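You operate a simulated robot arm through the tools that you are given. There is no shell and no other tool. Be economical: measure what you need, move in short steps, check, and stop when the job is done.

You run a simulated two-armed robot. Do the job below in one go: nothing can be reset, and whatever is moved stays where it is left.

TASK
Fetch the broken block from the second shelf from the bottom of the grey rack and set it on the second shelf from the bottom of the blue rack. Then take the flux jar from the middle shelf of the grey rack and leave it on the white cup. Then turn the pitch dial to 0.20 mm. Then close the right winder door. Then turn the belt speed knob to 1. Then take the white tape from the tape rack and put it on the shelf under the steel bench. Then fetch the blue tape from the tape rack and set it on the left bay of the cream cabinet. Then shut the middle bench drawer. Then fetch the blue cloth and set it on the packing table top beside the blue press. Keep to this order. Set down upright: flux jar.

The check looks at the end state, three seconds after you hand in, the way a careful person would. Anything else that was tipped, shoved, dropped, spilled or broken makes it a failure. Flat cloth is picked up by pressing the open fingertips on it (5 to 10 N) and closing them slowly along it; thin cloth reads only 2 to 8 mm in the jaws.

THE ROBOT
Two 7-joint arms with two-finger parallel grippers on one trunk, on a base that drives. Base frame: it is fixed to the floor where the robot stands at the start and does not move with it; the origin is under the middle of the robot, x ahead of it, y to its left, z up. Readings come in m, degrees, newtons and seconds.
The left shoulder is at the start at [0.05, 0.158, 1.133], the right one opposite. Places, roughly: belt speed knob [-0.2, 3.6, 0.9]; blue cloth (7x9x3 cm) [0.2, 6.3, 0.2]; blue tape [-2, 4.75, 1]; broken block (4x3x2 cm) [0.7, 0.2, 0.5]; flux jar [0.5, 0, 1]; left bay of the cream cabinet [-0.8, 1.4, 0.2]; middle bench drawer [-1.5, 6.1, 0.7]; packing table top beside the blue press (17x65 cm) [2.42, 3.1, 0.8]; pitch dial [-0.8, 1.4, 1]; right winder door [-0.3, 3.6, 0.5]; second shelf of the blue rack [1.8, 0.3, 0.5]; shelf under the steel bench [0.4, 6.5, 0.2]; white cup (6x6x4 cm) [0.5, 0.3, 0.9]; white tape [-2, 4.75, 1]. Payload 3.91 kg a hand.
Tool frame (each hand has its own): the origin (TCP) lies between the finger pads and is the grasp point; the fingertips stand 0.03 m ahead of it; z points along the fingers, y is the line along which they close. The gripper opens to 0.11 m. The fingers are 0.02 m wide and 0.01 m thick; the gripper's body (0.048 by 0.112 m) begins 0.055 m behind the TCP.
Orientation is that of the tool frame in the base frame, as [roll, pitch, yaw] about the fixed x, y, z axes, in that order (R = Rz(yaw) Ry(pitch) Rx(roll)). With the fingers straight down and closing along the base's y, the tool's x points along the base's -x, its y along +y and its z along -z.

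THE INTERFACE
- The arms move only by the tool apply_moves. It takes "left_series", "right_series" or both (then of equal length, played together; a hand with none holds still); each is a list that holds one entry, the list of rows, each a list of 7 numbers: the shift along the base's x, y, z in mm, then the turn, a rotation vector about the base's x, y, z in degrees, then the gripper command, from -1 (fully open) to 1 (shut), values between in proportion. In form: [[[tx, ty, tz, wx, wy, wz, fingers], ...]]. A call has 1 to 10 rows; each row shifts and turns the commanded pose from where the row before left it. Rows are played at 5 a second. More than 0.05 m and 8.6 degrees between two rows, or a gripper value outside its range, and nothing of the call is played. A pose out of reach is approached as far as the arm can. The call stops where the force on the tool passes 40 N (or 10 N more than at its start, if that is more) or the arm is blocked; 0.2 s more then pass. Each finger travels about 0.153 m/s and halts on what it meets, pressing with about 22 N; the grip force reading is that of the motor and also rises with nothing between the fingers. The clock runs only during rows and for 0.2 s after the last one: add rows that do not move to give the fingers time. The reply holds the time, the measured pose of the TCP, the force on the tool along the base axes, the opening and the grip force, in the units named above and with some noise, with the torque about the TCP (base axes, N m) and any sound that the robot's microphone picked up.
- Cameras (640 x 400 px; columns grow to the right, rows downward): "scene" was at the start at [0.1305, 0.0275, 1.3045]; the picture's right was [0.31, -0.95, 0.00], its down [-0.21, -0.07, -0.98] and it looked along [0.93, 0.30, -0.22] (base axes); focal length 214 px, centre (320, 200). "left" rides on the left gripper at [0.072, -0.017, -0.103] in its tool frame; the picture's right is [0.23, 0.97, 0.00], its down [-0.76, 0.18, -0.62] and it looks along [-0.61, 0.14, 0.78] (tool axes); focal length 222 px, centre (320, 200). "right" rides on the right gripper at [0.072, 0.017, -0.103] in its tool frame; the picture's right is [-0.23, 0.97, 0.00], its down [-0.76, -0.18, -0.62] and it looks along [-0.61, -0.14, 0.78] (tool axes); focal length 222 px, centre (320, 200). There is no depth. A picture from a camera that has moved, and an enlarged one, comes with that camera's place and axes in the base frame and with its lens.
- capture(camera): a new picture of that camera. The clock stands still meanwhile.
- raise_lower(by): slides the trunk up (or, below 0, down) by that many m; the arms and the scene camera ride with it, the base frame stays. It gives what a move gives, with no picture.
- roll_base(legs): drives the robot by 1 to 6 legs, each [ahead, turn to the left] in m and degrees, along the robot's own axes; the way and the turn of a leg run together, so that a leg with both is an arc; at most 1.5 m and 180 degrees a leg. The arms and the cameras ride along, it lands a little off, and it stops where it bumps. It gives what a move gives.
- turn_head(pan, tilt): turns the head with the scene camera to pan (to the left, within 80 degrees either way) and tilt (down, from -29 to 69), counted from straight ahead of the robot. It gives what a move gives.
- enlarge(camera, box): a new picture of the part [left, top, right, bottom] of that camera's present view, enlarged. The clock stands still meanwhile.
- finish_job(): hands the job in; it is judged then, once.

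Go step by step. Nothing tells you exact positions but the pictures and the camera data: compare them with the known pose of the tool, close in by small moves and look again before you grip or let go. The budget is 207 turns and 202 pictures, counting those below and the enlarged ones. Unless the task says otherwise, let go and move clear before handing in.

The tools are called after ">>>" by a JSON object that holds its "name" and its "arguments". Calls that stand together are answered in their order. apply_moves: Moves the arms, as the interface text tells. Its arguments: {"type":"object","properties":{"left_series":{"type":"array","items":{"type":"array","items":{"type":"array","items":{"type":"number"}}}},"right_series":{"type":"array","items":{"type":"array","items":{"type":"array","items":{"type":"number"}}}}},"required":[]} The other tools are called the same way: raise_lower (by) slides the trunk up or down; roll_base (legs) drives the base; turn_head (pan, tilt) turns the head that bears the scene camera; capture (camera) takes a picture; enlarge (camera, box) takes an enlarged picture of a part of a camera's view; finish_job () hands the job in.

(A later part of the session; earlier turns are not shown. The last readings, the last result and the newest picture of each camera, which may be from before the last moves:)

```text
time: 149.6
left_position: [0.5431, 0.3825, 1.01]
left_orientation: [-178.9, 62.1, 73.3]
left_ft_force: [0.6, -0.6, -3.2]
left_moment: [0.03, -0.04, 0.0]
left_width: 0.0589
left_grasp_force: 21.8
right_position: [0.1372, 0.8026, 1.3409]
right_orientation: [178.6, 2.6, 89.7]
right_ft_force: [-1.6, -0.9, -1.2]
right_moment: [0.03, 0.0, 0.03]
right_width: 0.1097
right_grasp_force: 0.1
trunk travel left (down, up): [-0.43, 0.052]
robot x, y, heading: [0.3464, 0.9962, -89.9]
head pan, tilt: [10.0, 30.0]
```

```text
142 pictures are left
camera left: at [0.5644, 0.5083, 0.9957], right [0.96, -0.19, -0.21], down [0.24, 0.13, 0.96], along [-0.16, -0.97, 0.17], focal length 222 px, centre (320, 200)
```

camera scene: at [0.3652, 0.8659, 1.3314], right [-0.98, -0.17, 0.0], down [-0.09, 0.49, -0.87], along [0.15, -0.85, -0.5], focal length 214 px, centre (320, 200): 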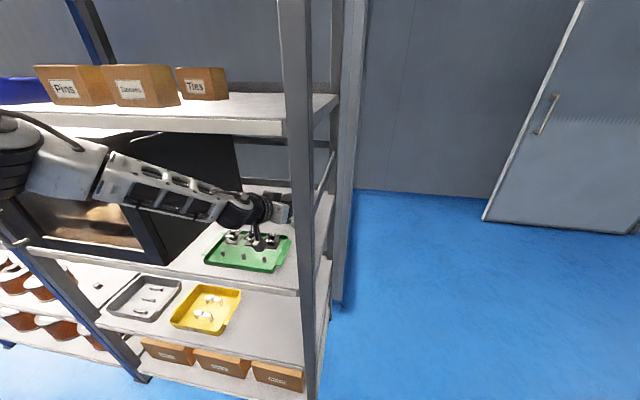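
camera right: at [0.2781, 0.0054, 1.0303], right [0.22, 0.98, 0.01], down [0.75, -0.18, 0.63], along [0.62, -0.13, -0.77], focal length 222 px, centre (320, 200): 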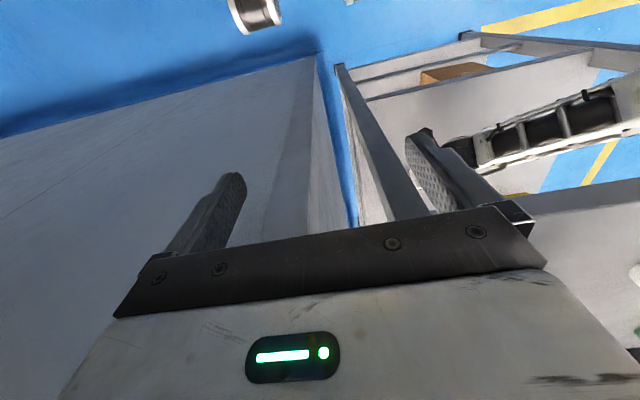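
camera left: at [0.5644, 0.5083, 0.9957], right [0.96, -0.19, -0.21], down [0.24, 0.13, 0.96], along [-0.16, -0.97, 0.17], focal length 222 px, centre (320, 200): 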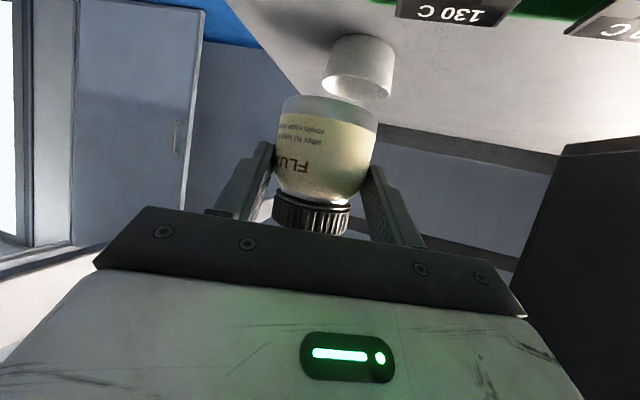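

The cup is at about (0.540, 0.300). I'll drive the remaining 6.5 cm and check the alignment over it.

>>> {"name": "roll_base", "arguments": {"legs": [[0.065, 0]]}}

>>> {"name": "capture", "arguments": {"camera": "left"}}

>>> {"name": "enlarge", "arguments": {"camera": "scene", "box": [220, 160, 330, 250]}}

```text
time: 150.6
left_position: [0.5419, 0.3187, 1.0102]
left_orientation: [-178.8, 61.9, 73.5]
left_ft_force: [0.0, 0.0, -2.1]
left_moment: [0.04, -0.01, -0.02]
left_width: 0.0588
left_grasp_force: 21.6
right_position: [0.1368, 0.7384, 1.3401]
right_orientation: [178.7, 2.6, 89.7]
right_ft_force: [0.2, -0.5, 0.7]
right_moment: [0.03, -0.02, 0.01]
right_width: 0.11
right_grasp_force: 0.0
trunk travel left (down, up): [-0.43, 0.052]
robot x, y, heading: [0.3486, 0.9281, -90.2]
head pan, tilt: [10.0, 30.0]
```

```text
141 pictures are left
camera left: at [0.564, 0.4436, 0.9956], right [0.96, -0.19, -0.21], down [0.24, 0.13, 0.96], along [-0.16, -0.97, 0.17], focal length 222 px, centre (320, 200)
```

left: 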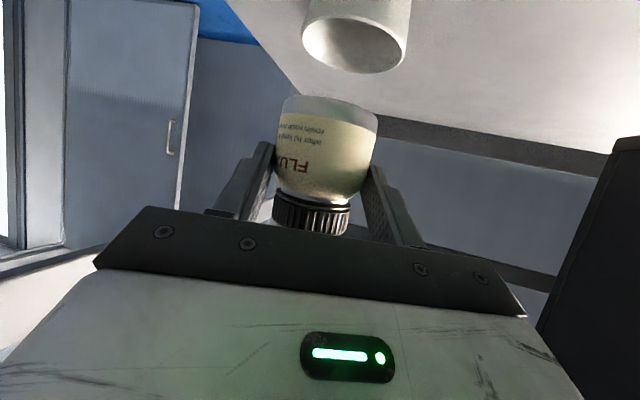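

```text
4.44 times, centred on (275, 205) of scene
camera zoom: at [0.3651, 0.8013, 1.3314], right [-0.98, -0.17, 0.0], down [-0.09, 0.49, -0.87], along [0.15, -0.85, -0.5], focal length 953 px, centre (520, 178)
```

zoom: 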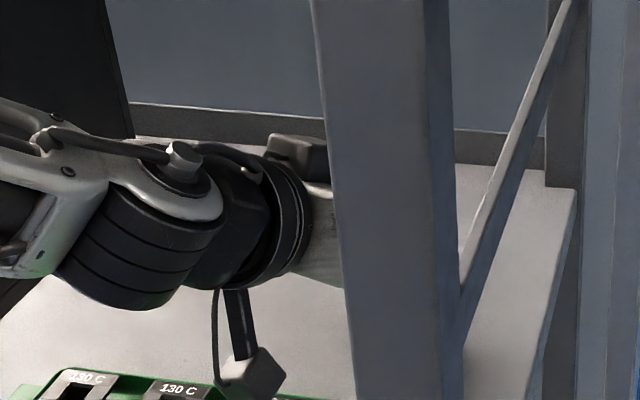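

The jar base is right over the cup, about 5 mm off in x. I'll correct that and lower in small steps.

>>> {"name": "apply_moves", "arguments": {"left_series": [[[5, 0, -4, 0, 0, 0, 0.3], [0, 0, -6, 0, 0, 0, 0.3], [0, 0, -6, 0, 0, 0, 0.3], [0, 0, -4, 0, 0, 0, 0.3], [0, 0, 0, 0, 0, 0, 0.3]]]}}

>>> {"name": "capture", "arguments": {"camera": "left"}}

```text
time: 151.8
left_position: [0.5467, 0.3194, 0.9908]
left_orientation: [-178.9, 62.0, 73.4]
left_ft_force: [-0.3, 0.4, -1.9]
left_moment: [0.11, 0.0, -0.01]
left_width: 0.059
left_grasp_force: 21.8
right_position: [0.1371, 0.7395, 1.34]
right_orientation: [178.8, 2.6, 89.8]
right_ft_force: [0.6, -0.1, -0.2]
right_moment: [0.01, 0.01, -0.01]
right_width: 0.1101
right_grasp_force: 0.1
trunk travel left (down, up): [-0.43, 0.052]
robot x, y, heading: [0.345, 0.9289, -89.7]
head pan, tilt: [10.0, 30.0]
```

```text
139 pictures are left
camera left: at [0.5688, 0.4441, 0.9755], right [0.96, -0.19, -0.21], down [0.24, 0.13, 0.96], along [-0.16, -0.97, 0.17], focal length 222 px, centre (320, 200)
```

left: 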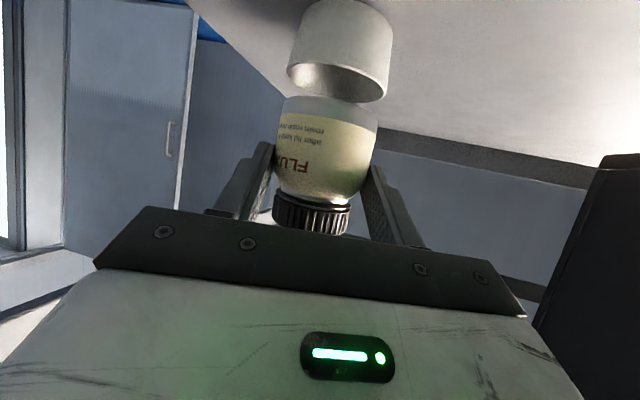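

Cup and jar line up within about 3 mm. I'll keep lowering until it rests.

>>> {"name": "apply_moves", "arguments": {"left_series": [[[3, 0, -3, 0, 0, 0, 0.3], [0, 0, -3, 0, 0, 0, 0.3], [0, 0, -2, 0, 0, 0, 0.3], [0, 0, 0, 0, 0, 0, 0.3]]]}}

>>> {"name": "enlarge", "arguments": {"camera": "left", "box": [240, 0, 440, 150]}}

```text
time: 152.8
left_position: [0.5503, 0.3183, 0.9842]
left_orientation: [-178.8, 62.1, 73.3]
left_ft_force: [0.1, 0.3, -2.6]
left_moment: [0.04, -0.02, -0.03]
left_width: 0.0585
left_grasp_force: 22.1
right_position: [0.1371, 0.7391, 1.3395]
right_orientation: [178.7, 2.6, 89.7]
right_ft_force: [-0.3, -0.7, -0.2]
right_moment: [0.02, -0.03, 0.01]
right_width: 0.1101
right_grasp_force: 0.1
trunk travel left (down, up): [-0.43, 0.052]
robot x, y, heading: [0.3454, 0.9335, -90.1]
head pan, tilt: [10.0, 30.0]
```

```text
2.67 times, centred on (340, 75) of left
camera zoom: at [0.5722, 0.4443, 0.9675], right [0.96, -0.19, -0.21], down [0.24, 0.13, 0.96], along [-0.16, -0.97, 0.17], focal length 592 px, centre (267, 533)
```

zoom: 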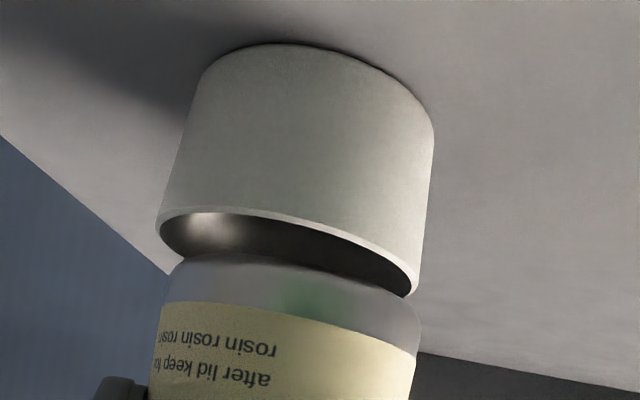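

>>> {"name": "apply_moves", "arguments": {"left_series": [[[0, 0, -2, 0, 0, 0, 0.3], [0, 0, -2, 0, 0, 0, 0.3], [0, 0, -2, 0, 0, 0, 0.3], [0, 0, 0, 0, 0, 0, 0.3]]]}}

>>> {"name": "enlarge", "arguments": {"camera": "left", "box": [240, 0, 440, 150]}}

```text
time: 153.8
left_position: [0.5519, 0.3211, 0.9791]
left_orientation: [-178.8, 62.0, 73.4]
left_ft_force: [0.2, 0.0, -2.7]
left_moment: [0.03, -0.02, 0.0]
left_width: 0.0587
left_grasp_force: 22.0
right_position: [0.1368, 0.7391, 1.3396]
right_orientation: [178.7, 2.7, 89.7]
right_ft_force: [0.1, -0.6, 0.6]
right_moment: [-0.02, 0.0, 0.0]
right_width: 0.1099
right_grasp_force: 0.1
trunk travel left (down, up): [-0.43, 0.052]
robot x, y, heading: [0.3472, 0.934, -90.1]
head pan, tilt: [10.0, 30.0]
```

```text
2.67 times, centred on (340, 75) of left
camera zoom: at [0.5728, 0.4457, 0.9634], right [0.96, -0.19, -0.21], down [0.24, 0.13, 0.96], along [-0.16, -0.97, 0.17], focal length 592 px, centre (267, 533)
```

zoom: 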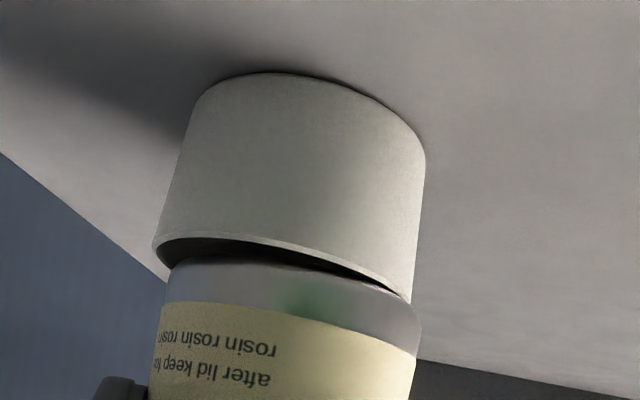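

>>> {"name": "apply_moves", "arguments": {"left_series": [[[-2, 0, -1.5, 0, 0, 0, 0.3], [0, 0, -1.5, 0, 0, 0, 0.3], [0, 0, -1.5, 0, 0, 0, 0.3], [0, 0, 0, 0, 0, 0, 0.3]]]}}

>>> {"name": "enlarge", "arguments": {"camera": "left", "box": [240, 0, 440, 150]}}

```text
time: 154.8
left_position: [0.5508, 0.3205, 0.9794]
left_orientation: [-179.0, 62.1, 73.3]
left_ft_force: [-0.8, -1.9, 3.4]
left_moment: [-0.18, 0.01, -0.06]
left_width: 0.0587
left_grasp_force: 22.3
left hand out of reach, approached as far as the arm can: row 1
right_position: [0.1366, 0.7393, 1.3401]
right_orientation: [178.8, 2.6, 89.6]
right_ft_force: [0.0, -0.2, 1.1]
right_moment: [0.02, 0.01, 0.0]
right_width: 0.1099
right_grasp_force: 0.0
trunk travel left (down, up): [-0.43, 0.052]
robot x, y, heading: [0.3497, 0.9295, -90.1]
head pan, tilt: [10.0, 30.0]
```

```text
2.67 times, centred on (340, 75) of left
camera zoom: at [0.5723, 0.4475, 0.9629], right [0.96, -0.2, -0.21], down [0.24, 0.13, 0.96], along [-0.16, -0.97, 0.17], focal length 592 px, centre (267, 533)
```

zoom: 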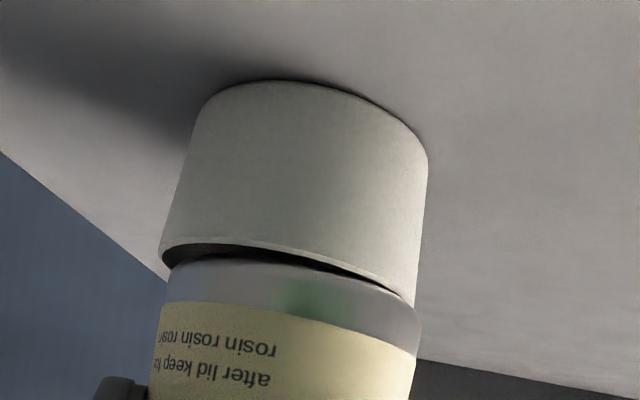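

Contact is light (about 6 N net) and the jar sits centred on the rim. I'll open slowly and back away along the finger axis.

>>> {"name": "apply_moves", "arguments": {"left_series": [[[0, 0, -1, 0, 0, 0, 0.1], [0, 0, 0, 0, 0, 0, 0.0], [0, 0, 0, 0, 0, 0, -0.1], [0, 0, 0, 0, 0, 0, -0.3], [0, 0, 0, 0, 0, 0, -0.5], [0, 0, 0, 0, 0, 0, -0.6]]]}}

>>> {"name": "capture", "arguments": {"camera": "left"}}

```text
time: 156.2
left_position: [0.5519, 0.3238, 0.9771]
left_orientation: [-178.8, 62.0, 73.4]
left_ft_force: [0.1, -0.1, 0.1]
left_moment: [-0.01, 0.02, 0.01]
left_width: 0.0881
left_grasp_force: 0.0
right_position: [0.1375, 0.7403, 1.3411]
right_orientation: [178.8, 2.7, 89.8]
right_ft_force: [-1.1, -0.1, -0.1]
right_moment: [0.03, 0.01, 0.03]
right_width: 0.1102
right_grasp_force: 0.2
trunk travel left (down, up): [-0.43, 0.052]
robot x, y, heading: [0.3452, 0.937, -90.1]
head pan, tilt: [10.0, 30.0]
```

```text
135 pictures are left
camera left: at [0.5728, 0.4478, 0.962], right [0.96, -0.19, -0.21], down [0.24, 0.13, 0.96], along [-0.16, -0.97, 0.17], focal length 222 px, centre (320, 200)
```

left: 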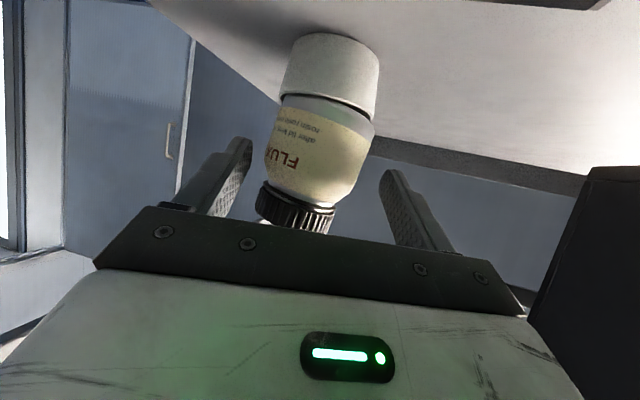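

The jar stands aligned on the cup. I'll retreat along the finger axis.

>>> {"name": "apply_moves", "arguments": {"left_series": [[[4, 14, 0, 0, 0, 0, -0.7], [5, 17, 0, 0, 0, 0, -0.7], [6, 20, 0, 0, 0, 0, -0.7], [6, 20, 3, 0, 0, 0, -0.7], [6, 20, 5, 0, 0, 0, -0.7]]]}}

>>> {"name": "roll_base", "arguments": {"legs": [[-0.25, 0]]}}

>>> {"name": "capture", "arguments": {"camera": "left"}}

>>> {"name": "turn_head", "arguments": {"pan": -65, "tilt": 20}}

>>> {"name": "capture", "arguments": {"camera": "scene"}}

```text
time: 157.4
left_position: [0.5791, 0.4125, 0.9822]
left_orientation: [-178.9, 62.0, 73.2]
left_ft_force: [0.0, 0.4, -0.2]
left_moment: [0.0, 0.0, 0.01]
left_width: 0.0936
left_grasp_force: 0.1
right_position: [0.1361, 0.7405, 1.3415]
right_orientation: [178.7, 2.8, 89.7]
right_ft_force: [-0.1, -0.7, 0.0]
right_moment: [0.0, -0.05, 0.01]
right_width: 0.1098
right_grasp_force: 0.0
trunk travel left (down, up): [-0.43, 0.052]
robot x, y, heading: [0.3456, 0.929, -90.2]
head pan, tilt: [10.0, 30.0]
```

```text
time: 159.2
left_position: [0.5804, 0.6631, 0.9838]
left_orientation: [-178.8, 62.0, 73.5]
left_ft_force: [-0.9, 1.2, 1.1]
left_moment: [-0.02, 0.02, 0.04]
left_width: 0.0935
left_grasp_force: 0.1
right_position: [0.1376, 0.9874, 1.3397]
right_orientation: [178.7, 2.7, 89.8]
right_ft_force: [-0.5, 0.6, -0.1]
right_moment: [-0.01, -0.04, 0.01]
right_width: 0.11
right_grasp_force: 0.0
trunk travel left (down, up): [-0.43, 0.052]
robot x, y, heading: [0.3451, 1.1806, -89.8]
head pan, tilt: [10.0, 30.0]
```

```text
134 pictures are left
camera left: at [0.601, 0.7877, 0.9675], right [0.96, -0.19, -0.21], down [0.24, 0.13, 0.96], along [-0.16, -0.97, 0.17], focal length 222 px, centre (320, 200)
```

left: 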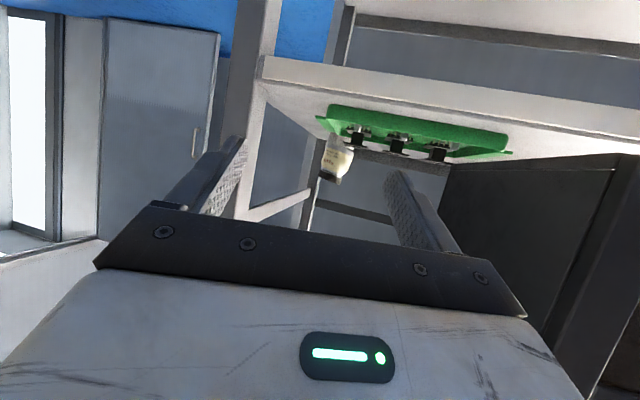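

```text
time: 160.7
left_position: [0.5804, 0.6612, 0.9835]
left_orientation: [-178.7, 62.0, 73.7]
left_ft_force: [0.8, 0.4, 0.2]
left_moment: [-0.05, -0.02, 0.0]
left_width: 0.0936
left_grasp_force: 0.1
right_position: [0.1365, 0.9862, 1.3407]
right_orientation: [178.7, 2.6, 89.8]
right_ft_force: [0.6, -0.5, -0.3]
right_moment: [0.0, 0.01, 0.01]
right_width: 0.1102
right_grasp_force: 0.0
trunk travel left (down, up): [-0.43, 0.052]
robot x, y, heading: [0.3508, 1.1845, -90.0]
head pan, tilt: [-65.0, 20.0]
```

```text
133 pictures are left
camera scene: at [0.2649, 1.0998, 1.3476], right [-0.43, 0.9, 0.0], down [0.31, 0.15, -0.94], along [-0.85, -0.4, -0.34], focal length 214 px, centre (320, 200)
```

scene: 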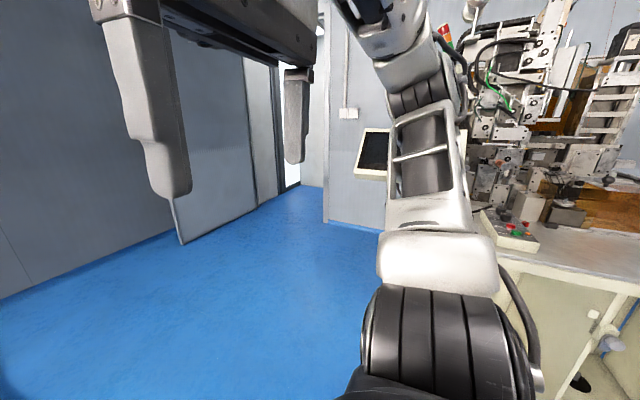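

The jar stands upright on the cup. Next I'll turn to face the cream winder cabinet to find the pitch dial.

>>> {"name": "roll_base", "arguments": {"legs": [[0, -90]]}}

>>> {"name": "turn_head", "arguments": {"pan": 0, "tilt": 15}}

>>> {"name": "capture", "arguments": {"camera": "scene"}}

```text
time: 164.8
left_position: [-0.1647, 0.9331, 0.984]
left_orientation: [-178.8, 62.0, -14.8]
left_ft_force: [0.7, -0.2, -0.3]
left_moment: [0.0, 0.01, -0.01]
left_width: 0.0934
left_grasp_force: 0.1
right_position: [0.1466, 1.3857, 1.3413]
right_orientation: [178.6, 2.6, 1.6]
right_ft_force: [-0.2, -0.3, -0.3]
right_moment: [0.0, -0.01, 0.01]
right_width: 0.1102
right_grasp_force: 0.0
trunk travel left (down, up): [-0.43, 0.052]
robot x, y, heading: [0.3462, 1.1801, -178.2]
head pan, tilt: [-65.0, 20.0]
```

```text
time: 166.2
left_position: [-0.1652, 0.9321, 0.9828]
left_orientation: [-178.8, 61.9, -14.7]
left_ft_force: [-0.2, -0.8, 0.0]
left_moment: [-0.01, 0.02, 0.03]
left_width: 0.0935
left_grasp_force: 0.0
right_position: [0.1466, 1.3842, 1.3417]
right_orientation: [178.8, 2.7, 1.7]
right_ft_force: [-1.2, 0.2, -0.1]
right_moment: [-0.01, 0.03, 0.01]
right_width: 0.1098
right_grasp_force: 0.1
trunk travel left (down, up): [-0.43, 0.052]
robot x, y, heading: [0.3464, 1.1817, -178.0]
head pan, tilt: [0.0, 15.0]
```

```text
132 pictures are left
camera scene: at [0.2157, 1.1752, 1.3557], right [-0.03, 1.0, 0.0], down [0.26, 0.01, -0.97], along [-0.97, -0.03, -0.26], focal length 214 px, centre (320, 200)
```

scene: 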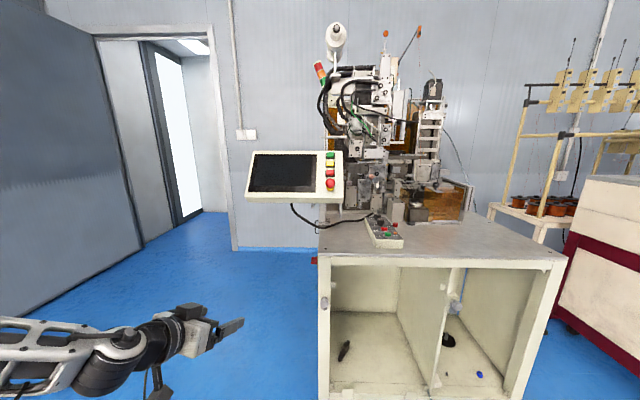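

The winder machine stands on the cream cabinet; the dial should be near pixel (371, 217). I'll enlarge there.

>>> {"name": "enlarge", "arguments": {"camera": "scene", "box": [320, 170, 440, 260]}}

>>> {"name": "enlarge", "arguments": {"camera": "scene", "box": [240, 140, 350, 220]}}

```text
4.44 times, centred on (380, 215) of scene
camera zoom: at [0.2157, 1.1752, 1.3557], right [-0.03, 1.0, 0.0], down [0.26, 0.01, -0.97], along [-0.97, -0.03, -0.26], focal length 953 px, centre (53, 133)
```

zoom: 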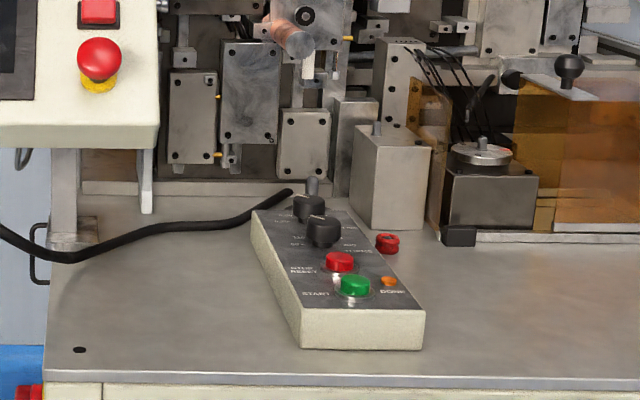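

```text
5.00 times, centred on (295, 180) of scene
camera zoom: at [0.2157, 1.1752, 1.3557], right [-0.03, 1.0, 0.0], down [0.26, 0.01, -0.97], along [-0.97, -0.03, -0.26], focal length 1072 px, centre (445, 300)
```

zoom: 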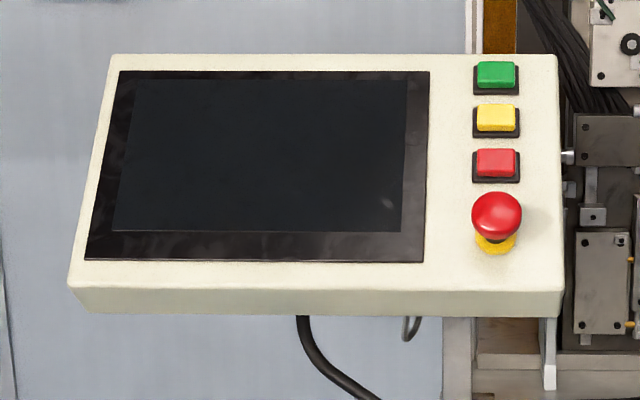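

The small control box carries two black knobs at about (-0.75, 1.43, 1.0). I'll tuck the left arm, plan to use the right hand, and drive closer for a readable view.

>>> {"name": "apply_moves", "arguments": {"left_series": [[[30, -3, -30, -2.07, -7.73, 0, -0.7], [30, -3, -40, -2.07, -7.73, 0, -0.7], [30, -3, -40, -2.07, -7.73, 0, -0.7], [30, -3, -40, -2.07, -7.73, 0, -0.7], [30, -3, -40, 0, 0, 0, -0.7], [30, -3, -40, 0, 0, 0, -0.7]]]}}

>>> {"name": "roll_base", "arguments": {"legs": [[0.35, 0]]}}

>>> {"name": "turn_head", "arguments": {"pan": -15, "tilt": 25}}

>>> {"name": "capture", "arguments": {"camera": "scene"}}

```text
time: 167.6
left_position: [0.0122, 0.8909, 0.8263]
left_orientation: [-178.9, 29.9, -14.9]
left_ft_force: [0.8, 0.5, -0.1]
left_moment: [0.01, 0.01, -0.01]
left_width: 0.0934
left_grasp_force: 0.2
left hand out of reach, approached as far as the arm can: row 4, 5, 6
right_position: [0.1464, 1.3839, 1.34]
right_orientation: [178.7, 2.6, 1.6]
right_ft_force: [-0.9, 0.2, -0.1]
right_moment: [0.02, -0.01, -0.02]
right_width: 0.1096
right_grasp_force: 0.0
trunk travel left (down, up): [-0.43, 0.052]
robot x, y, heading: [0.3434, 1.1792, -178.3]
head pan, tilt: [0.0, 15.0]
```

```text
time: 169.9
left_position: [-0.3363, 0.8799, 0.8263]
left_orientation: [-178.9, 29.9, -15.0]
left_ft_force: [0.5, -0.3, 0.1]
left_moment: [-0.02, -0.04, -0.01]
left_width: 0.0934
left_grasp_force: 0.1
right_position: [-0.2021, 1.373, 1.3397]
right_orientation: [178.8, 2.6, 1.6]
right_ft_force: [-0.1, 1.5, -0.1]
right_moment: [0.01, -0.05, 0.01]
right_width: 0.1099
right_grasp_force: 0.0
trunk travel left (down, up): [-0.43, 0.052]
robot x, y, heading: [-0.002, 1.1695, -177.9]
head pan, tilt: [0.0, 15.0]
```

```text
time: 170.7
left_position: [-0.3364, 0.8795, 0.8265]
left_orientation: [-178.9, 30.0, -14.9]
left_ft_force: [-0.7, 0.0, 0.3]
left_moment: [0.0, 0.03, 0.01]
left_width: 0.0936
left_grasp_force: 0.0
right_position: [-0.2033, 1.3739, 1.3407]
right_orientation: [178.7, 2.5, 1.7]
right_ft_force: [0.0, 0.5, 0.1]
right_moment: [0.02, 0.0, 0.0]
right_width: 0.11
right_grasp_force: 0.1
trunk travel left (down, up): [-0.43, 0.052]
robot x, y, heading: [-0.0032, 1.17, -178.3]
head pan, tilt: [-15.0, 25.0]
```

```text
129 pictures are left
camera scene: at [-0.1298, 1.1874, 1.3396], right [0.23, 0.97, 0.0], down [0.41, -0.1, -0.91], along [-0.88, 0.2, -0.42], focal length 214 px, centre (320, 200)
```

scene: 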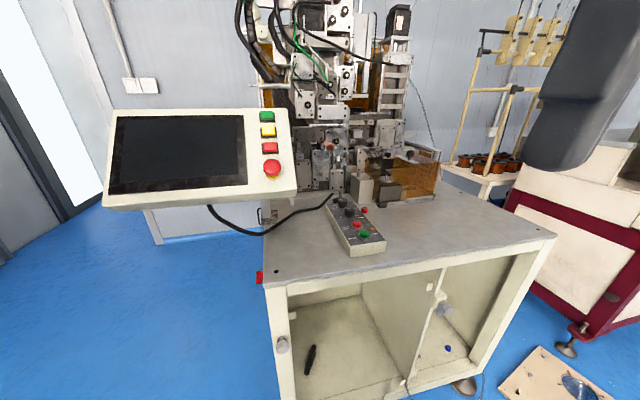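

>>> {"name": "enlarge", "arguments": {"camera": "scene", "box": [320, 185, 400, 265]}}

```text
5.00 times, centred on (360, 225) of scene
camera zoom: at [-0.1298, 1.1874, 1.3396], right [0.23, 0.97, 0.0], down [0.41, -0.1, -0.91], along [-0.88, 0.2, -0.42], focal length 1072 px, centre (120, 75)
```

zoom: 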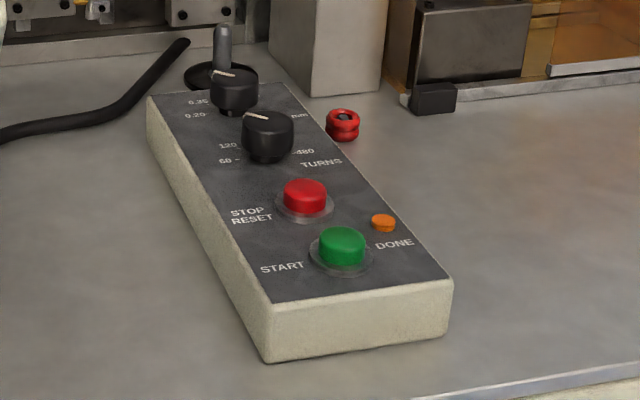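

The far knob is the pitch dial (mm scale), the near one is TURNS. I'll drive up closer and bring the right hand over the box to see the scale with its camera.

>>> {"name": "roll_base", "arguments": {"legs": [[0.2, 0]]}}

>>> {"name": "turn_head", "arguments": {"pan": -10, "tilt": 60}}

>>> {"name": "capture", "arguments": {"camera": "scene"}}

>>> {"name": "capture", "arguments": {"camera": "right"}}

```text
time: 172.3
left_position: [-0.5377, 0.8708, 0.8278]
left_orientation: [-179.0, 30.0, -14.6]
left_ft_force: [-0.1, 0.3, -0.5]
left_moment: [0.0, -0.01, 0.0]
left_width: 0.0935
left_grasp_force: 0.0
right_position: [-0.4045, 1.3675, 1.341]
right_orientation: [178.7, 2.5, 1.7]
right_ft_force: [-0.8, 0.4, -0.2]
right_moment: [0.03, -0.01, 0.02]
right_width: 0.11
right_grasp_force: 0.0
trunk travel left (down, up): [-0.43, 0.052]
robot x, y, heading: [-0.2026, 1.1636, -177.7]
head pan, tilt: [-15.0, 25.0]
```

```text
time: 173.3
left_position: [-0.5368, 0.8711, 0.8269]
left_orientation: [-178.9, 30.0, -14.7]
left_ft_force: [0.2, 0.3, 0.5]
left_moment: [0.01, 0.01, 0.01]
left_width: 0.0933
left_grasp_force: 0.0
right_position: [-0.4053, 1.3656, 1.3394]
right_orientation: [178.8, 2.6, 1.7]
right_ft_force: [0.3, -0.8, -0.3]
right_moment: [0.01, 0.02, -0.01]
right_width: 0.1099
right_grasp_force: 0.0
trunk travel left (down, up): [-0.43, 0.052]
robot x, y, heading: [-0.2005, 1.1653, -178.0]
head pan, tilt: [-10.0, 60.0]
```

```text
127 pictures are left
camera scene: at [-0.3073, 1.1687, 1.2895], right [0.14, 0.99, 0.0], down [0.86, -0.12, -0.5], along [-0.5, 0.07, -0.87], focal length 214 px, centre (320, 200)
```

scene: 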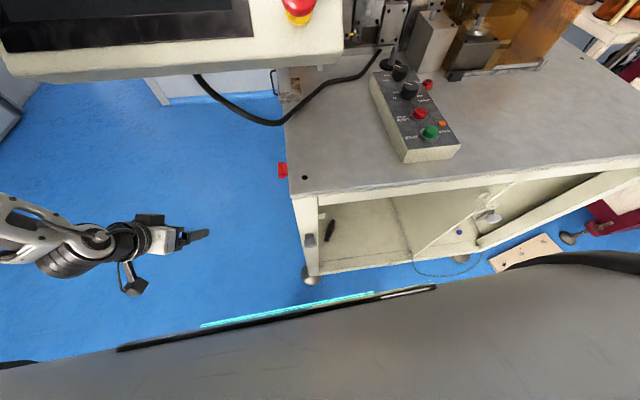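

```text
126 pictures are left
camera right: at [-0.327, 1.3531, 1.4417], right [-0.2, -0.98, 0.03], down [-0.74, 0.17, 0.65], along [-0.65, 0.1, -0.76], focal length 222 px, centre (320, 200)
```

right: 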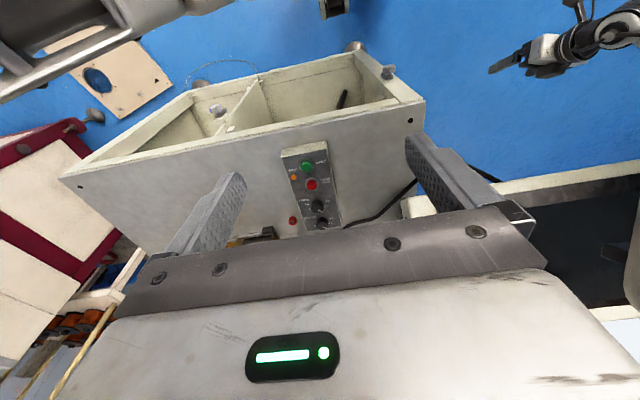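

There's still room in front. I'll roll 9 cm closer and reach the right hand over the box.

>>> {"name": "roll_base", "arguments": {"legs": [[0.09, 0]]}}

>>> {"name": "apply_moves", "arguments": {"right_series": [[[-25, 10, -30, 0, 0, 0, -0.4], [-30, 10, -30, 0, 0, 0, -0.4], [-30, 15, -30, 0, 0, 0, -0.4], [-35, 15, -30, 0, 0, 0, -0.4], [-35, 15, -30, 0, 0, 0, -0.4], [-35, 10, -20, 0, 0, 0, -0.4], [-30, 10, 0, 0, 0, 0, -0.4], [-30, 0, 0, 0, 0, 0, -0.4], [0, 0, 0, 0, 0, 0, -0.4]]]}}

>>> {"name": "capture", "arguments": {"camera": "right"}}

>>> {"name": "capture", "arguments": {"camera": "scene"}}

```text
time: 174.5
left_position: [-0.5559, 0.8705, 0.8269]
left_orientation: [-179.0, 30.0, -14.8]
left_ft_force: [-0.5, 0.1, 0.5]
left_moment: [-0.04, -0.02, -0.02]
left_width: 0.0936
left_grasp_force: 0.1
right_position: [-0.4225, 1.366, 1.3403]
right_orientation: [178.6, 2.8, 1.7]
right_ft_force: [0.8, -0.7, 0.0]
right_moment: [0.02, 0.02, -0.01]
right_width: 0.1098
right_grasp_force: 0.1
trunk travel left (down, up): [-0.43, 0.052]
robot x, y, heading: [-0.2186, 1.1604, -178.1]
head pan, tilt: [-10.0, 60.0]
stopped in leg 1: the robot was blocked; the commanded pose is now the measured one
```

```text
time: 176.5
left_position: [-0.5564, 0.87, 0.8266]
left_orientation: [-179.0, 30.0, -14.8]
left_ft_force: [-0.5, -0.5, 0.3]
left_moment: [0.0, -0.03, 0.0]
left_width: 0.0932
left_grasp_force: 0.0
right_position: [-0.6724, 1.4523, 1.1702]
right_orientation: [178.7, 2.6, 1.7]
right_ft_force: [0.7, 0.5, -0.2]
right_moment: [0.03, -0.03, 0.0]
right_width: 0.0769
right_grasp_force: 0.0
trunk travel left (down, up): [-0.43, 0.052]
robot x, y, heading: [-0.221, 1.1567, -178.1]
head pan, tilt: [-10.0, 60.0]
```

```text
125 pictures are left
camera right: at [-0.5946, 1.4385, 1.2709], right [-0.2, -0.98, 0.03], down [-0.74, 0.17, 0.65], along [-0.65, 0.1, -0.76], focal length 222 px, centre (320, 200)
```

right: 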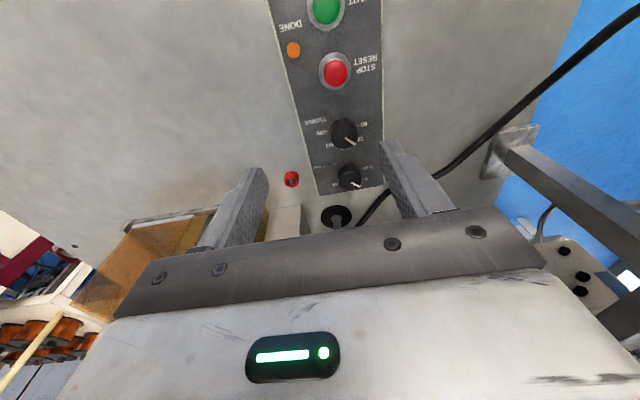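

```text
124 pictures are left
camera scene: at [-0.3262, 1.1674, 1.2895], right [0.14, 0.99, 0.0], down [0.86, -0.12, -0.5], along [-0.5, 0.07, -0.87], focal length 214 px, centre (320, 200)
```

scene: 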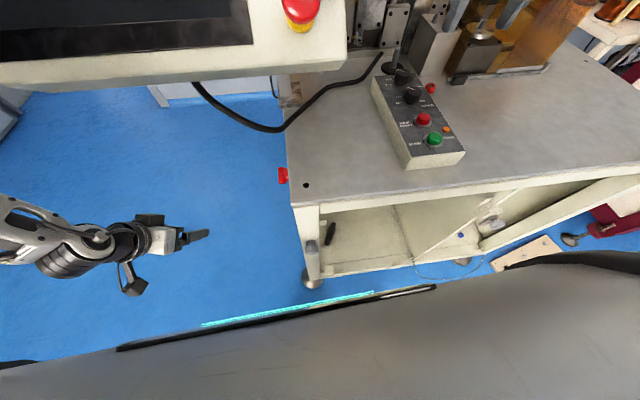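

The base is against the cabinet at x=-0.22. I'll enlarge the right camera's view of the dial scale.

>>> {"name": "enlarge", "arguments": {"camera": "right", "box": [300, 110, 390, 200]}}

```text
4.44 times, centred on (345, 155) of right
camera zoom: at [-0.5946, 1.4385, 1.2709], right [-0.2, -0.98, 0.03], down [-0.74, 0.17, 0.65], along [-0.65, 0.1, -0.76], focal length 987 px, centre (209, 400)
```

zoom: 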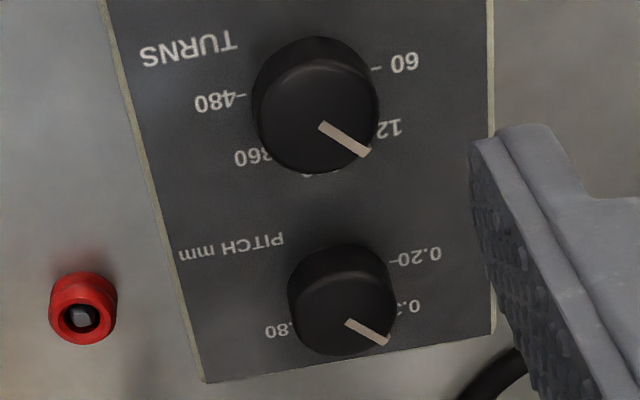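

Both cameras agree on the pitch knob at about (-0.795, 1.423), top z≈1.0, with its pointer now on the second mark and 0.20 next to it counter-clockwise. I'll bring the right hand above it, pre-rotated.

>>> {"name": "apply_moves", "arguments": {"right_series": [[[-25, -6, -10, 0, 0, -5, -0.3], [-25, -6, -20, 0, 0, -5, -0.3], [-25, -6, -25, 0, 0, -5, -0.3], [-25, -6, -25, 0, 0, -5, -0.3], [-23, -5, -15, 0, 0, 0, -0.3], [0, 0, 0, 0, 0, 0, -0.3]]]}}

>>> {"name": "capture", "arguments": {"camera": "right"}}

>>> {"name": "turn_head", "arguments": {"pan": -25, "tilt": 35}}

>>> {"name": "capture", "arguments": {"camera": "scene"}}

```text
time: 177.9
left_position: [-0.5555, 0.8707, 0.8269]
left_orientation: [-179.0, 30.1, -14.9]
left_ft_force: [-0.4, -0.3, 0.8]
left_moment: [-0.02, 0.0, -0.01]
left_width: 0.0935
left_grasp_force: 0.1
right_position: [-0.7967, 1.4218, 1.0719]
right_orientation: [178.7, 2.7, -18.3]
right_ft_force: [-0.9, -0.2, -0.6]
right_moment: [-0.01, 0.0, 0.02]
right_width: 0.0714
right_grasp_force: 0.1
trunk travel left (down, up): [-0.43, 0.052]
robot x, y, heading: [-0.2232, 1.1588, -178.3]
head pan, tilt: [-10.0, 60.0]
```

```text
122 pictures are left
camera right: at [-0.7291, 1.3842, 1.1736], right [-0.52, -0.85, 0.03], down [-0.63, 0.41, 0.65], along [-0.57, 0.32, -0.76], focal length 222 px, centre (320, 200)
```

right: 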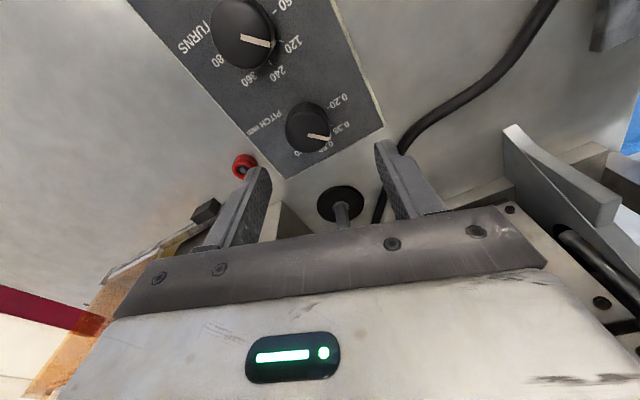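

```text
time: 178.8
left_position: [-0.5569, 0.8708, 0.8274]
left_orientation: [-179.0, 30.0, -14.8]
left_ft_force: [-0.3, 0.2, -0.4]
left_moment: [0.0, 0.01, -0.01]
left_width: 0.0935
left_grasp_force: 0.0
right_position: [-0.7971, 1.4227, 1.0741]
right_orientation: [178.7, 2.6, -18.3]
right_ft_force: [0.0, -0.1, -0.4]
right_moment: [0.05, -0.02, -0.01]
right_width: 0.0717
right_grasp_force: 0.1
trunk travel left (down, up): [-0.43, 0.052]
robot x, y, heading: [-0.2196, 1.1641, -178.1]
head pan, tilt: [-25.0, 35.0]
```

```text
121 pictures are left
camera scene: at [-0.3414, 1.1925, 1.3237], right [0.39, 0.92, 0.0], down [0.53, -0.23, -0.82], along [-0.75, 0.32, -0.57], focal length 214 px, centre (320, 200)
```

scene: 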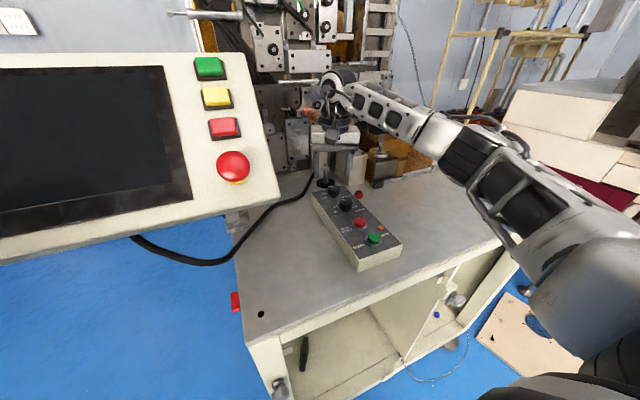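

>>> {"name": "enlarge", "arguments": {"camera": "right", "box": [240, 60, 400, 180]}}

```text
3.33 times, centred on (320, 120) of right
camera zoom: at [-0.7289, 1.3842, 1.174], right [-0.52, -0.85, 0.03], down [-0.63, 0.41, 0.65], along [-0.57, 0.32, -0.76], focal length 740 px, centre (320, 467)
```

zoom: 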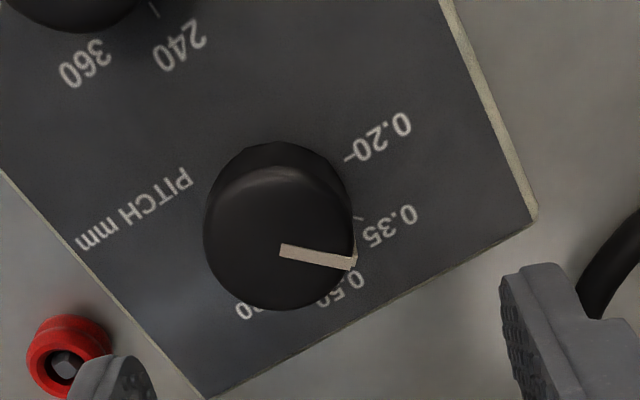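

The pointer sits at 0.35 and 0.20 is about 43° counter-clockwise. I'll go down around the knob and grip lightly.

>>> {"name": "apply_moves", "arguments": {"right_series": [[[1, 2, -15, 0, 0, 0, -0.3], [1, 2, -15, 0, 0, 0, -0.3], [0, 0, -15, 0, 0, 0, -0.3], [0, 0, -10, 0, 0, 0, -0.3], [0, 0, 0, 0, 0, 0, -0.3]]]}}

>>> {"name": "capture", "arguments": {"camera": "right"}}

>>> {"name": "enlarge", "arguments": {"camera": "scene", "box": [290, 140, 390, 230]}}

```text
time: 180.0
left_position: [-0.5572, 0.871, 0.8278]
left_orientation: [-179.0, 30.0, -14.7]
left_ft_force: [0.3, 0.3, -0.2]
left_moment: [0.01, 0.03, 0.01]
left_width: 0.0938
left_grasp_force: 0.0
right_position: [-0.7957, 1.4264, 1.0215]
right_orientation: [178.6, 2.9, -18.3]
right_ft_force: [-0.9, 0.5, 6.7]
right_moment: [0.27, -0.1, 0.03]
right_width: 0.0717
right_grasp_force: 0.1
trunk travel left (down, up): [-0.43, 0.052]
robot x, y, heading: [-0.2197, 1.1606, -178.3]
head pan, tilt: [-25.0, 35.0]
```

```text
119 pictures are left
camera right: at [-0.727, 1.3872, 1.1225], right [-0.52, -0.85, 0.03], down [-0.63, 0.41, 0.66], along [-0.57, 0.32, -0.75], focal length 222 px, centre (320, 200)
```

right: 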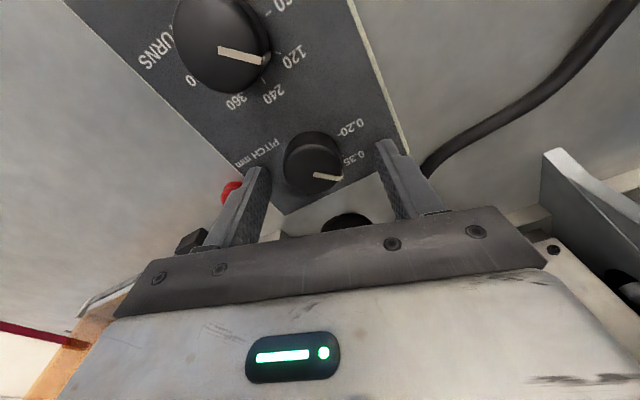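

```text
4.44 times, centred on (340, 185) of scene
camera zoom: at [-0.3408, 1.1922, 1.324], right [0.39, 0.92, 0.0], down [0.53, -0.23, -0.82], along [-0.75, 0.32, -0.57], focal length 953 px, centre (231, 267)
```

zoom: 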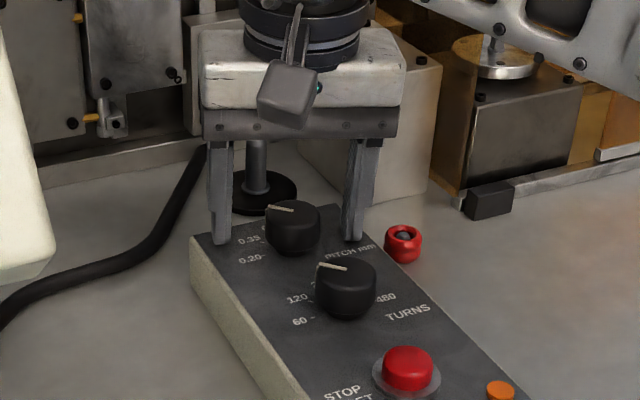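

The fingertips just touch the panel (z≈0.99) and line up with the knob. I'll lift 3 mm, shift 5 mm toward me and close on it.

>>> {"name": "apply_moves", "arguments": {"right_series": [[[4, -1, 4, 0, 0, 0, -0.3], [0, 0, 0, 0, 0, 0, 0.0], [0, 0, 0, 0, 0, 0, 0.3], [0, 0, 0, 0, 0, 0, 0.5], [0, 0, 0, 0, 0, 0, 0.5]]]}}

>>> {"name": "enlarge", "arguments": {"camera": "scene", "box": [290, 140, 390, 230]}}

>>> {"name": "enlarge", "arguments": {"camera": "right", "box": [240, 80, 400, 220]}}

```text
time: 181.2
left_position: [-0.5576, 0.8708, 0.8281]
left_orientation: [-179.2, 30.0, -15.0]
left_ft_force: [-0.6, 0.9, -0.7]
left_moment: [0.02, 0.02, 0.02]
left_width: 0.0933
left_grasp_force: 0.1
right_position: [-0.7903, 1.4265, 1.0243]
right_orientation: [178.8, 2.6, -18.4]
right_ft_force: [3.7, 7.5, 0.2]
right_moment: [0.3, -0.33, 0.03]
right_width: 0.0331
right_grasp_force: 44.5
trunk travel left (down, up): [-0.43, 0.052]
robot x, y, heading: [-0.2207, 1.1613, -177.9]
head pan, tilt: [-25.0, 35.0]
```

```text
4.44 times, centred on (340, 185) of scene
camera zoom: at [-0.341, 1.1933, 1.3238], right [0.39, 0.92, 0.0], down [0.53, -0.23, -0.82], along [-0.75, 0.32, -0.57], focal length 953 px, centre (231, 267)
```

zoom: 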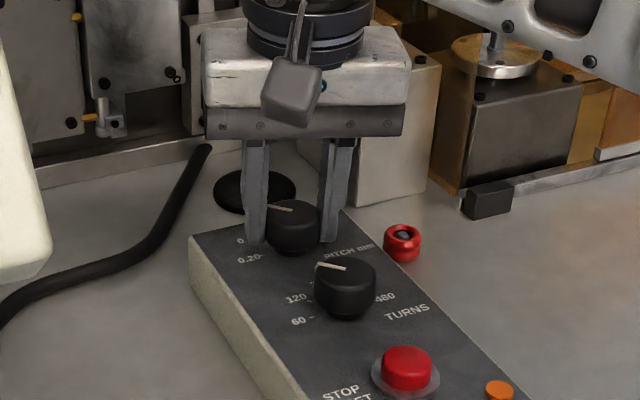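

```text
2.86 times, centred on (320, 150) of right
camera zoom: at [-0.7222, 1.3877, 1.1253], right [-0.52, -0.85, 0.03], down [-0.64, 0.41, 0.65], along [-0.57, 0.32, -0.76], focal length 635 px, centre (320, 343)
```

zoom: 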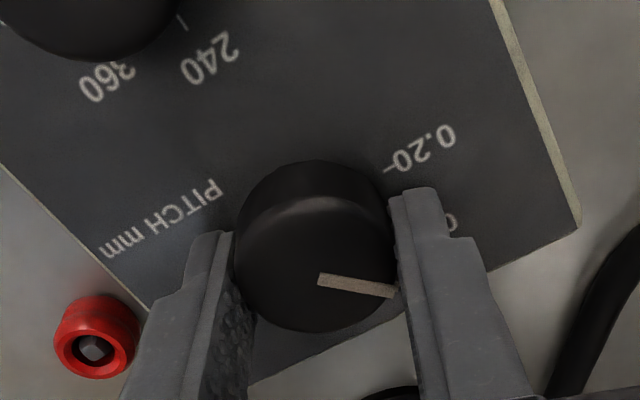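

The knob is gripped. I'll relieve the side force and rotate 42° counter-clockwise in steps.

>>> {"name": "apply_moves", "arguments": {"right_series": [[[0.5, 1, 0, 0, 0, 0, 0.5], [0, 0, 0, 0, 0, 7, 0.5], [0, 0, 0, 0, 0, 7, 0.5], [0, 0, 0, 0, 0, 7, 0.5], [0, 0, 0, 0, 0, 7, 0.5], [0, 0, 0, 0, 0, 7, 0.5], [0, 0, 0, 0, 0, 7, 0.5], [0, 0, 0, 0, 0, 0, 0.5]]]}}

>>> {"name": "enlarge", "arguments": {"camera": "right", "box": [240, 80, 400, 220]}}

>>> {"name": "enlarge", "arguments": {"camera": "scene", "box": [290, 140, 390, 230]}}

```text
time: 183.0
left_position: [-0.557, 0.8699, 0.8273]
left_orientation: [-179.0, 29.9, -14.8]
left_ft_force: [0.2, 0.8, 0.2]
left_moment: [-0.01, 0.0, -0.01]
left_width: 0.0934
left_grasp_force: 0.1
right_position: [-0.7912, 1.4243, 1.0229]
right_orientation: [178.6, 2.7, 20.3]
right_ft_force: [-4.8, -5.9, -9.1]
right_moment: [-0.66, 1.27, -0.02]
right_width: 0.0331
right_grasp_force: 44.8
right hand out of reach, approached as far as the arm can: row 7
trunk travel left (down, up): [-0.43, 0.052]
robot x, y, heading: [-0.2211, 1.1612, -178.1]
head pan, tilt: [-25.0, 35.0]
```

```text
2.86 times, centred on (320, 150) of right
camera zoom: at [-0.7135, 1.4368, 1.1252], right [0.13, -0.99, 0.04], down [-0.75, -0.07, 0.65], along [-0.65, -0.11, -0.76], focal length 635 px, centre (320, 343)
```

zoom: 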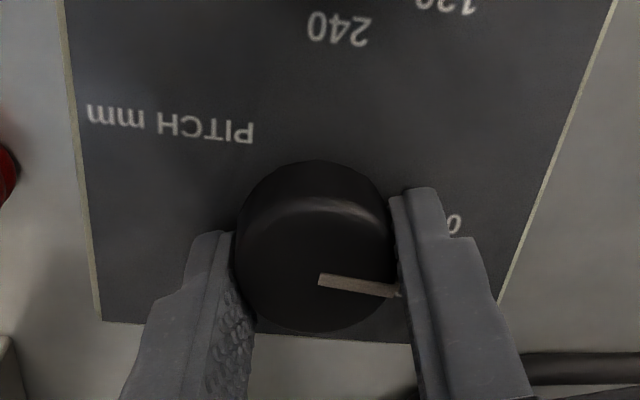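

```text
4.44 times, centred on (340, 185) of scene
camera zoom: at [-0.3426, 1.1924, 1.3235], right [0.39, 0.92, 0.0], down [0.53, -0.23, -0.82], along [-0.75, 0.32, -0.57], focal length 953 px, centre (231, 267)
```

zoom: 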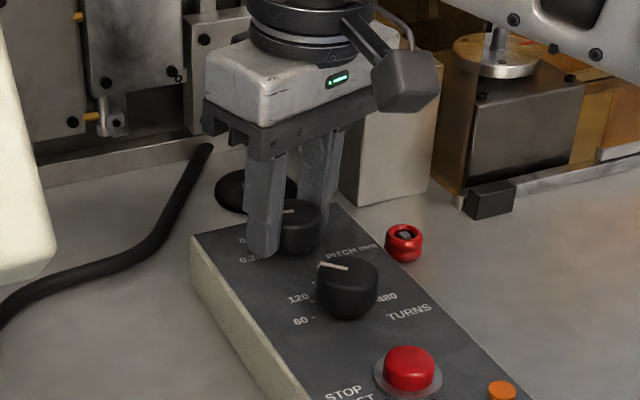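

It rotated about 39° before the wrist limit. I'll release, lift a little, and compare the pointer with the 0.20 mark.

>>> {"name": "apply_moves", "arguments": {"right_series": [[[0, 0, 0, 0, 0, 0, 0.2], [0, 0, 0, 0, 0, 0, -0.3], [0, 0, 0, 0, 0, 0, -0.3], [0, 0, 15, 0, 0, -7, -0.3], [0, 0, 15, 0, 0, -7, -0.3], [0, 0, 15, 0, 0, -7, -0.3], [0, 0, 15, 0, 0, -7, -0.3], [0, 0, 0, 0, 0, -7, -0.3]]]}}

>>> {"name": "enlarge", "arguments": {"camera": "right", "box": [240, 60, 400, 180]}}

>>> {"name": "enlarge", "arguments": {"camera": "scene", "box": [310, 170, 370, 215]}}

```text
time: 184.8
left_position: [-0.5561, 0.8708, 0.8267]
left_orientation: [-179.0, 30.0, -14.9]
left_ft_force: [0.1, 0.1, -0.5]
left_moment: [0.03, 0.03, 0.02]
left_width: 0.0938
left_grasp_force: 0.0
right_position: [-0.7896, 1.425, 1.0843]
right_orientation: [178.7, 2.5, -14.9]
right_ft_force: [0.2, -0.3, -0.8]
right_moment: [0.03, -0.02, 0.01]
right_width: 0.0713
right_grasp_force: 0.1
trunk travel left (down, up): [-0.43, 0.052]
robot x, y, heading: [-0.2221, 1.1608, -178.0]
head pan, tilt: [-25.0, 35.0]
```

```text
3.33 times, centred on (320, 120) of right
camera zoom: at [-0.7188, 1.3906, 1.1858], right [-0.47, -0.88, 0.03], down [-0.66, 0.37, 0.65], along [-0.59, 0.28, -0.76], focal length 740 px, centre (320, 467)
```

zoom: 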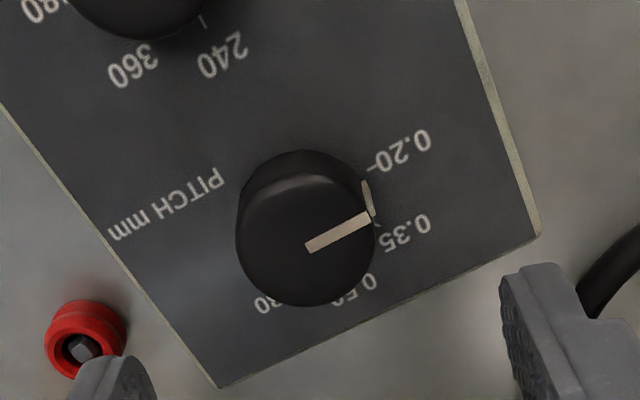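

```text
8.89 times, centred on (340, 192) of scene
camera zoom: at [-0.3414, 1.1926, 1.3237], right [0.39, 0.92, 0.0], down [0.53, -0.23, -0.82], along [-0.75, 0.32, -0.57], focal length 1906 px, centre (142, 267)
```

zoom: 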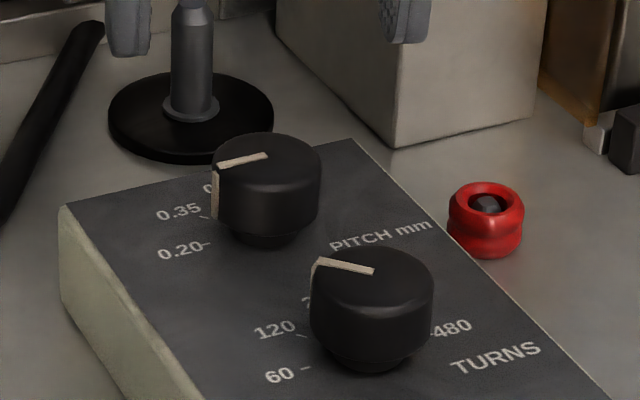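

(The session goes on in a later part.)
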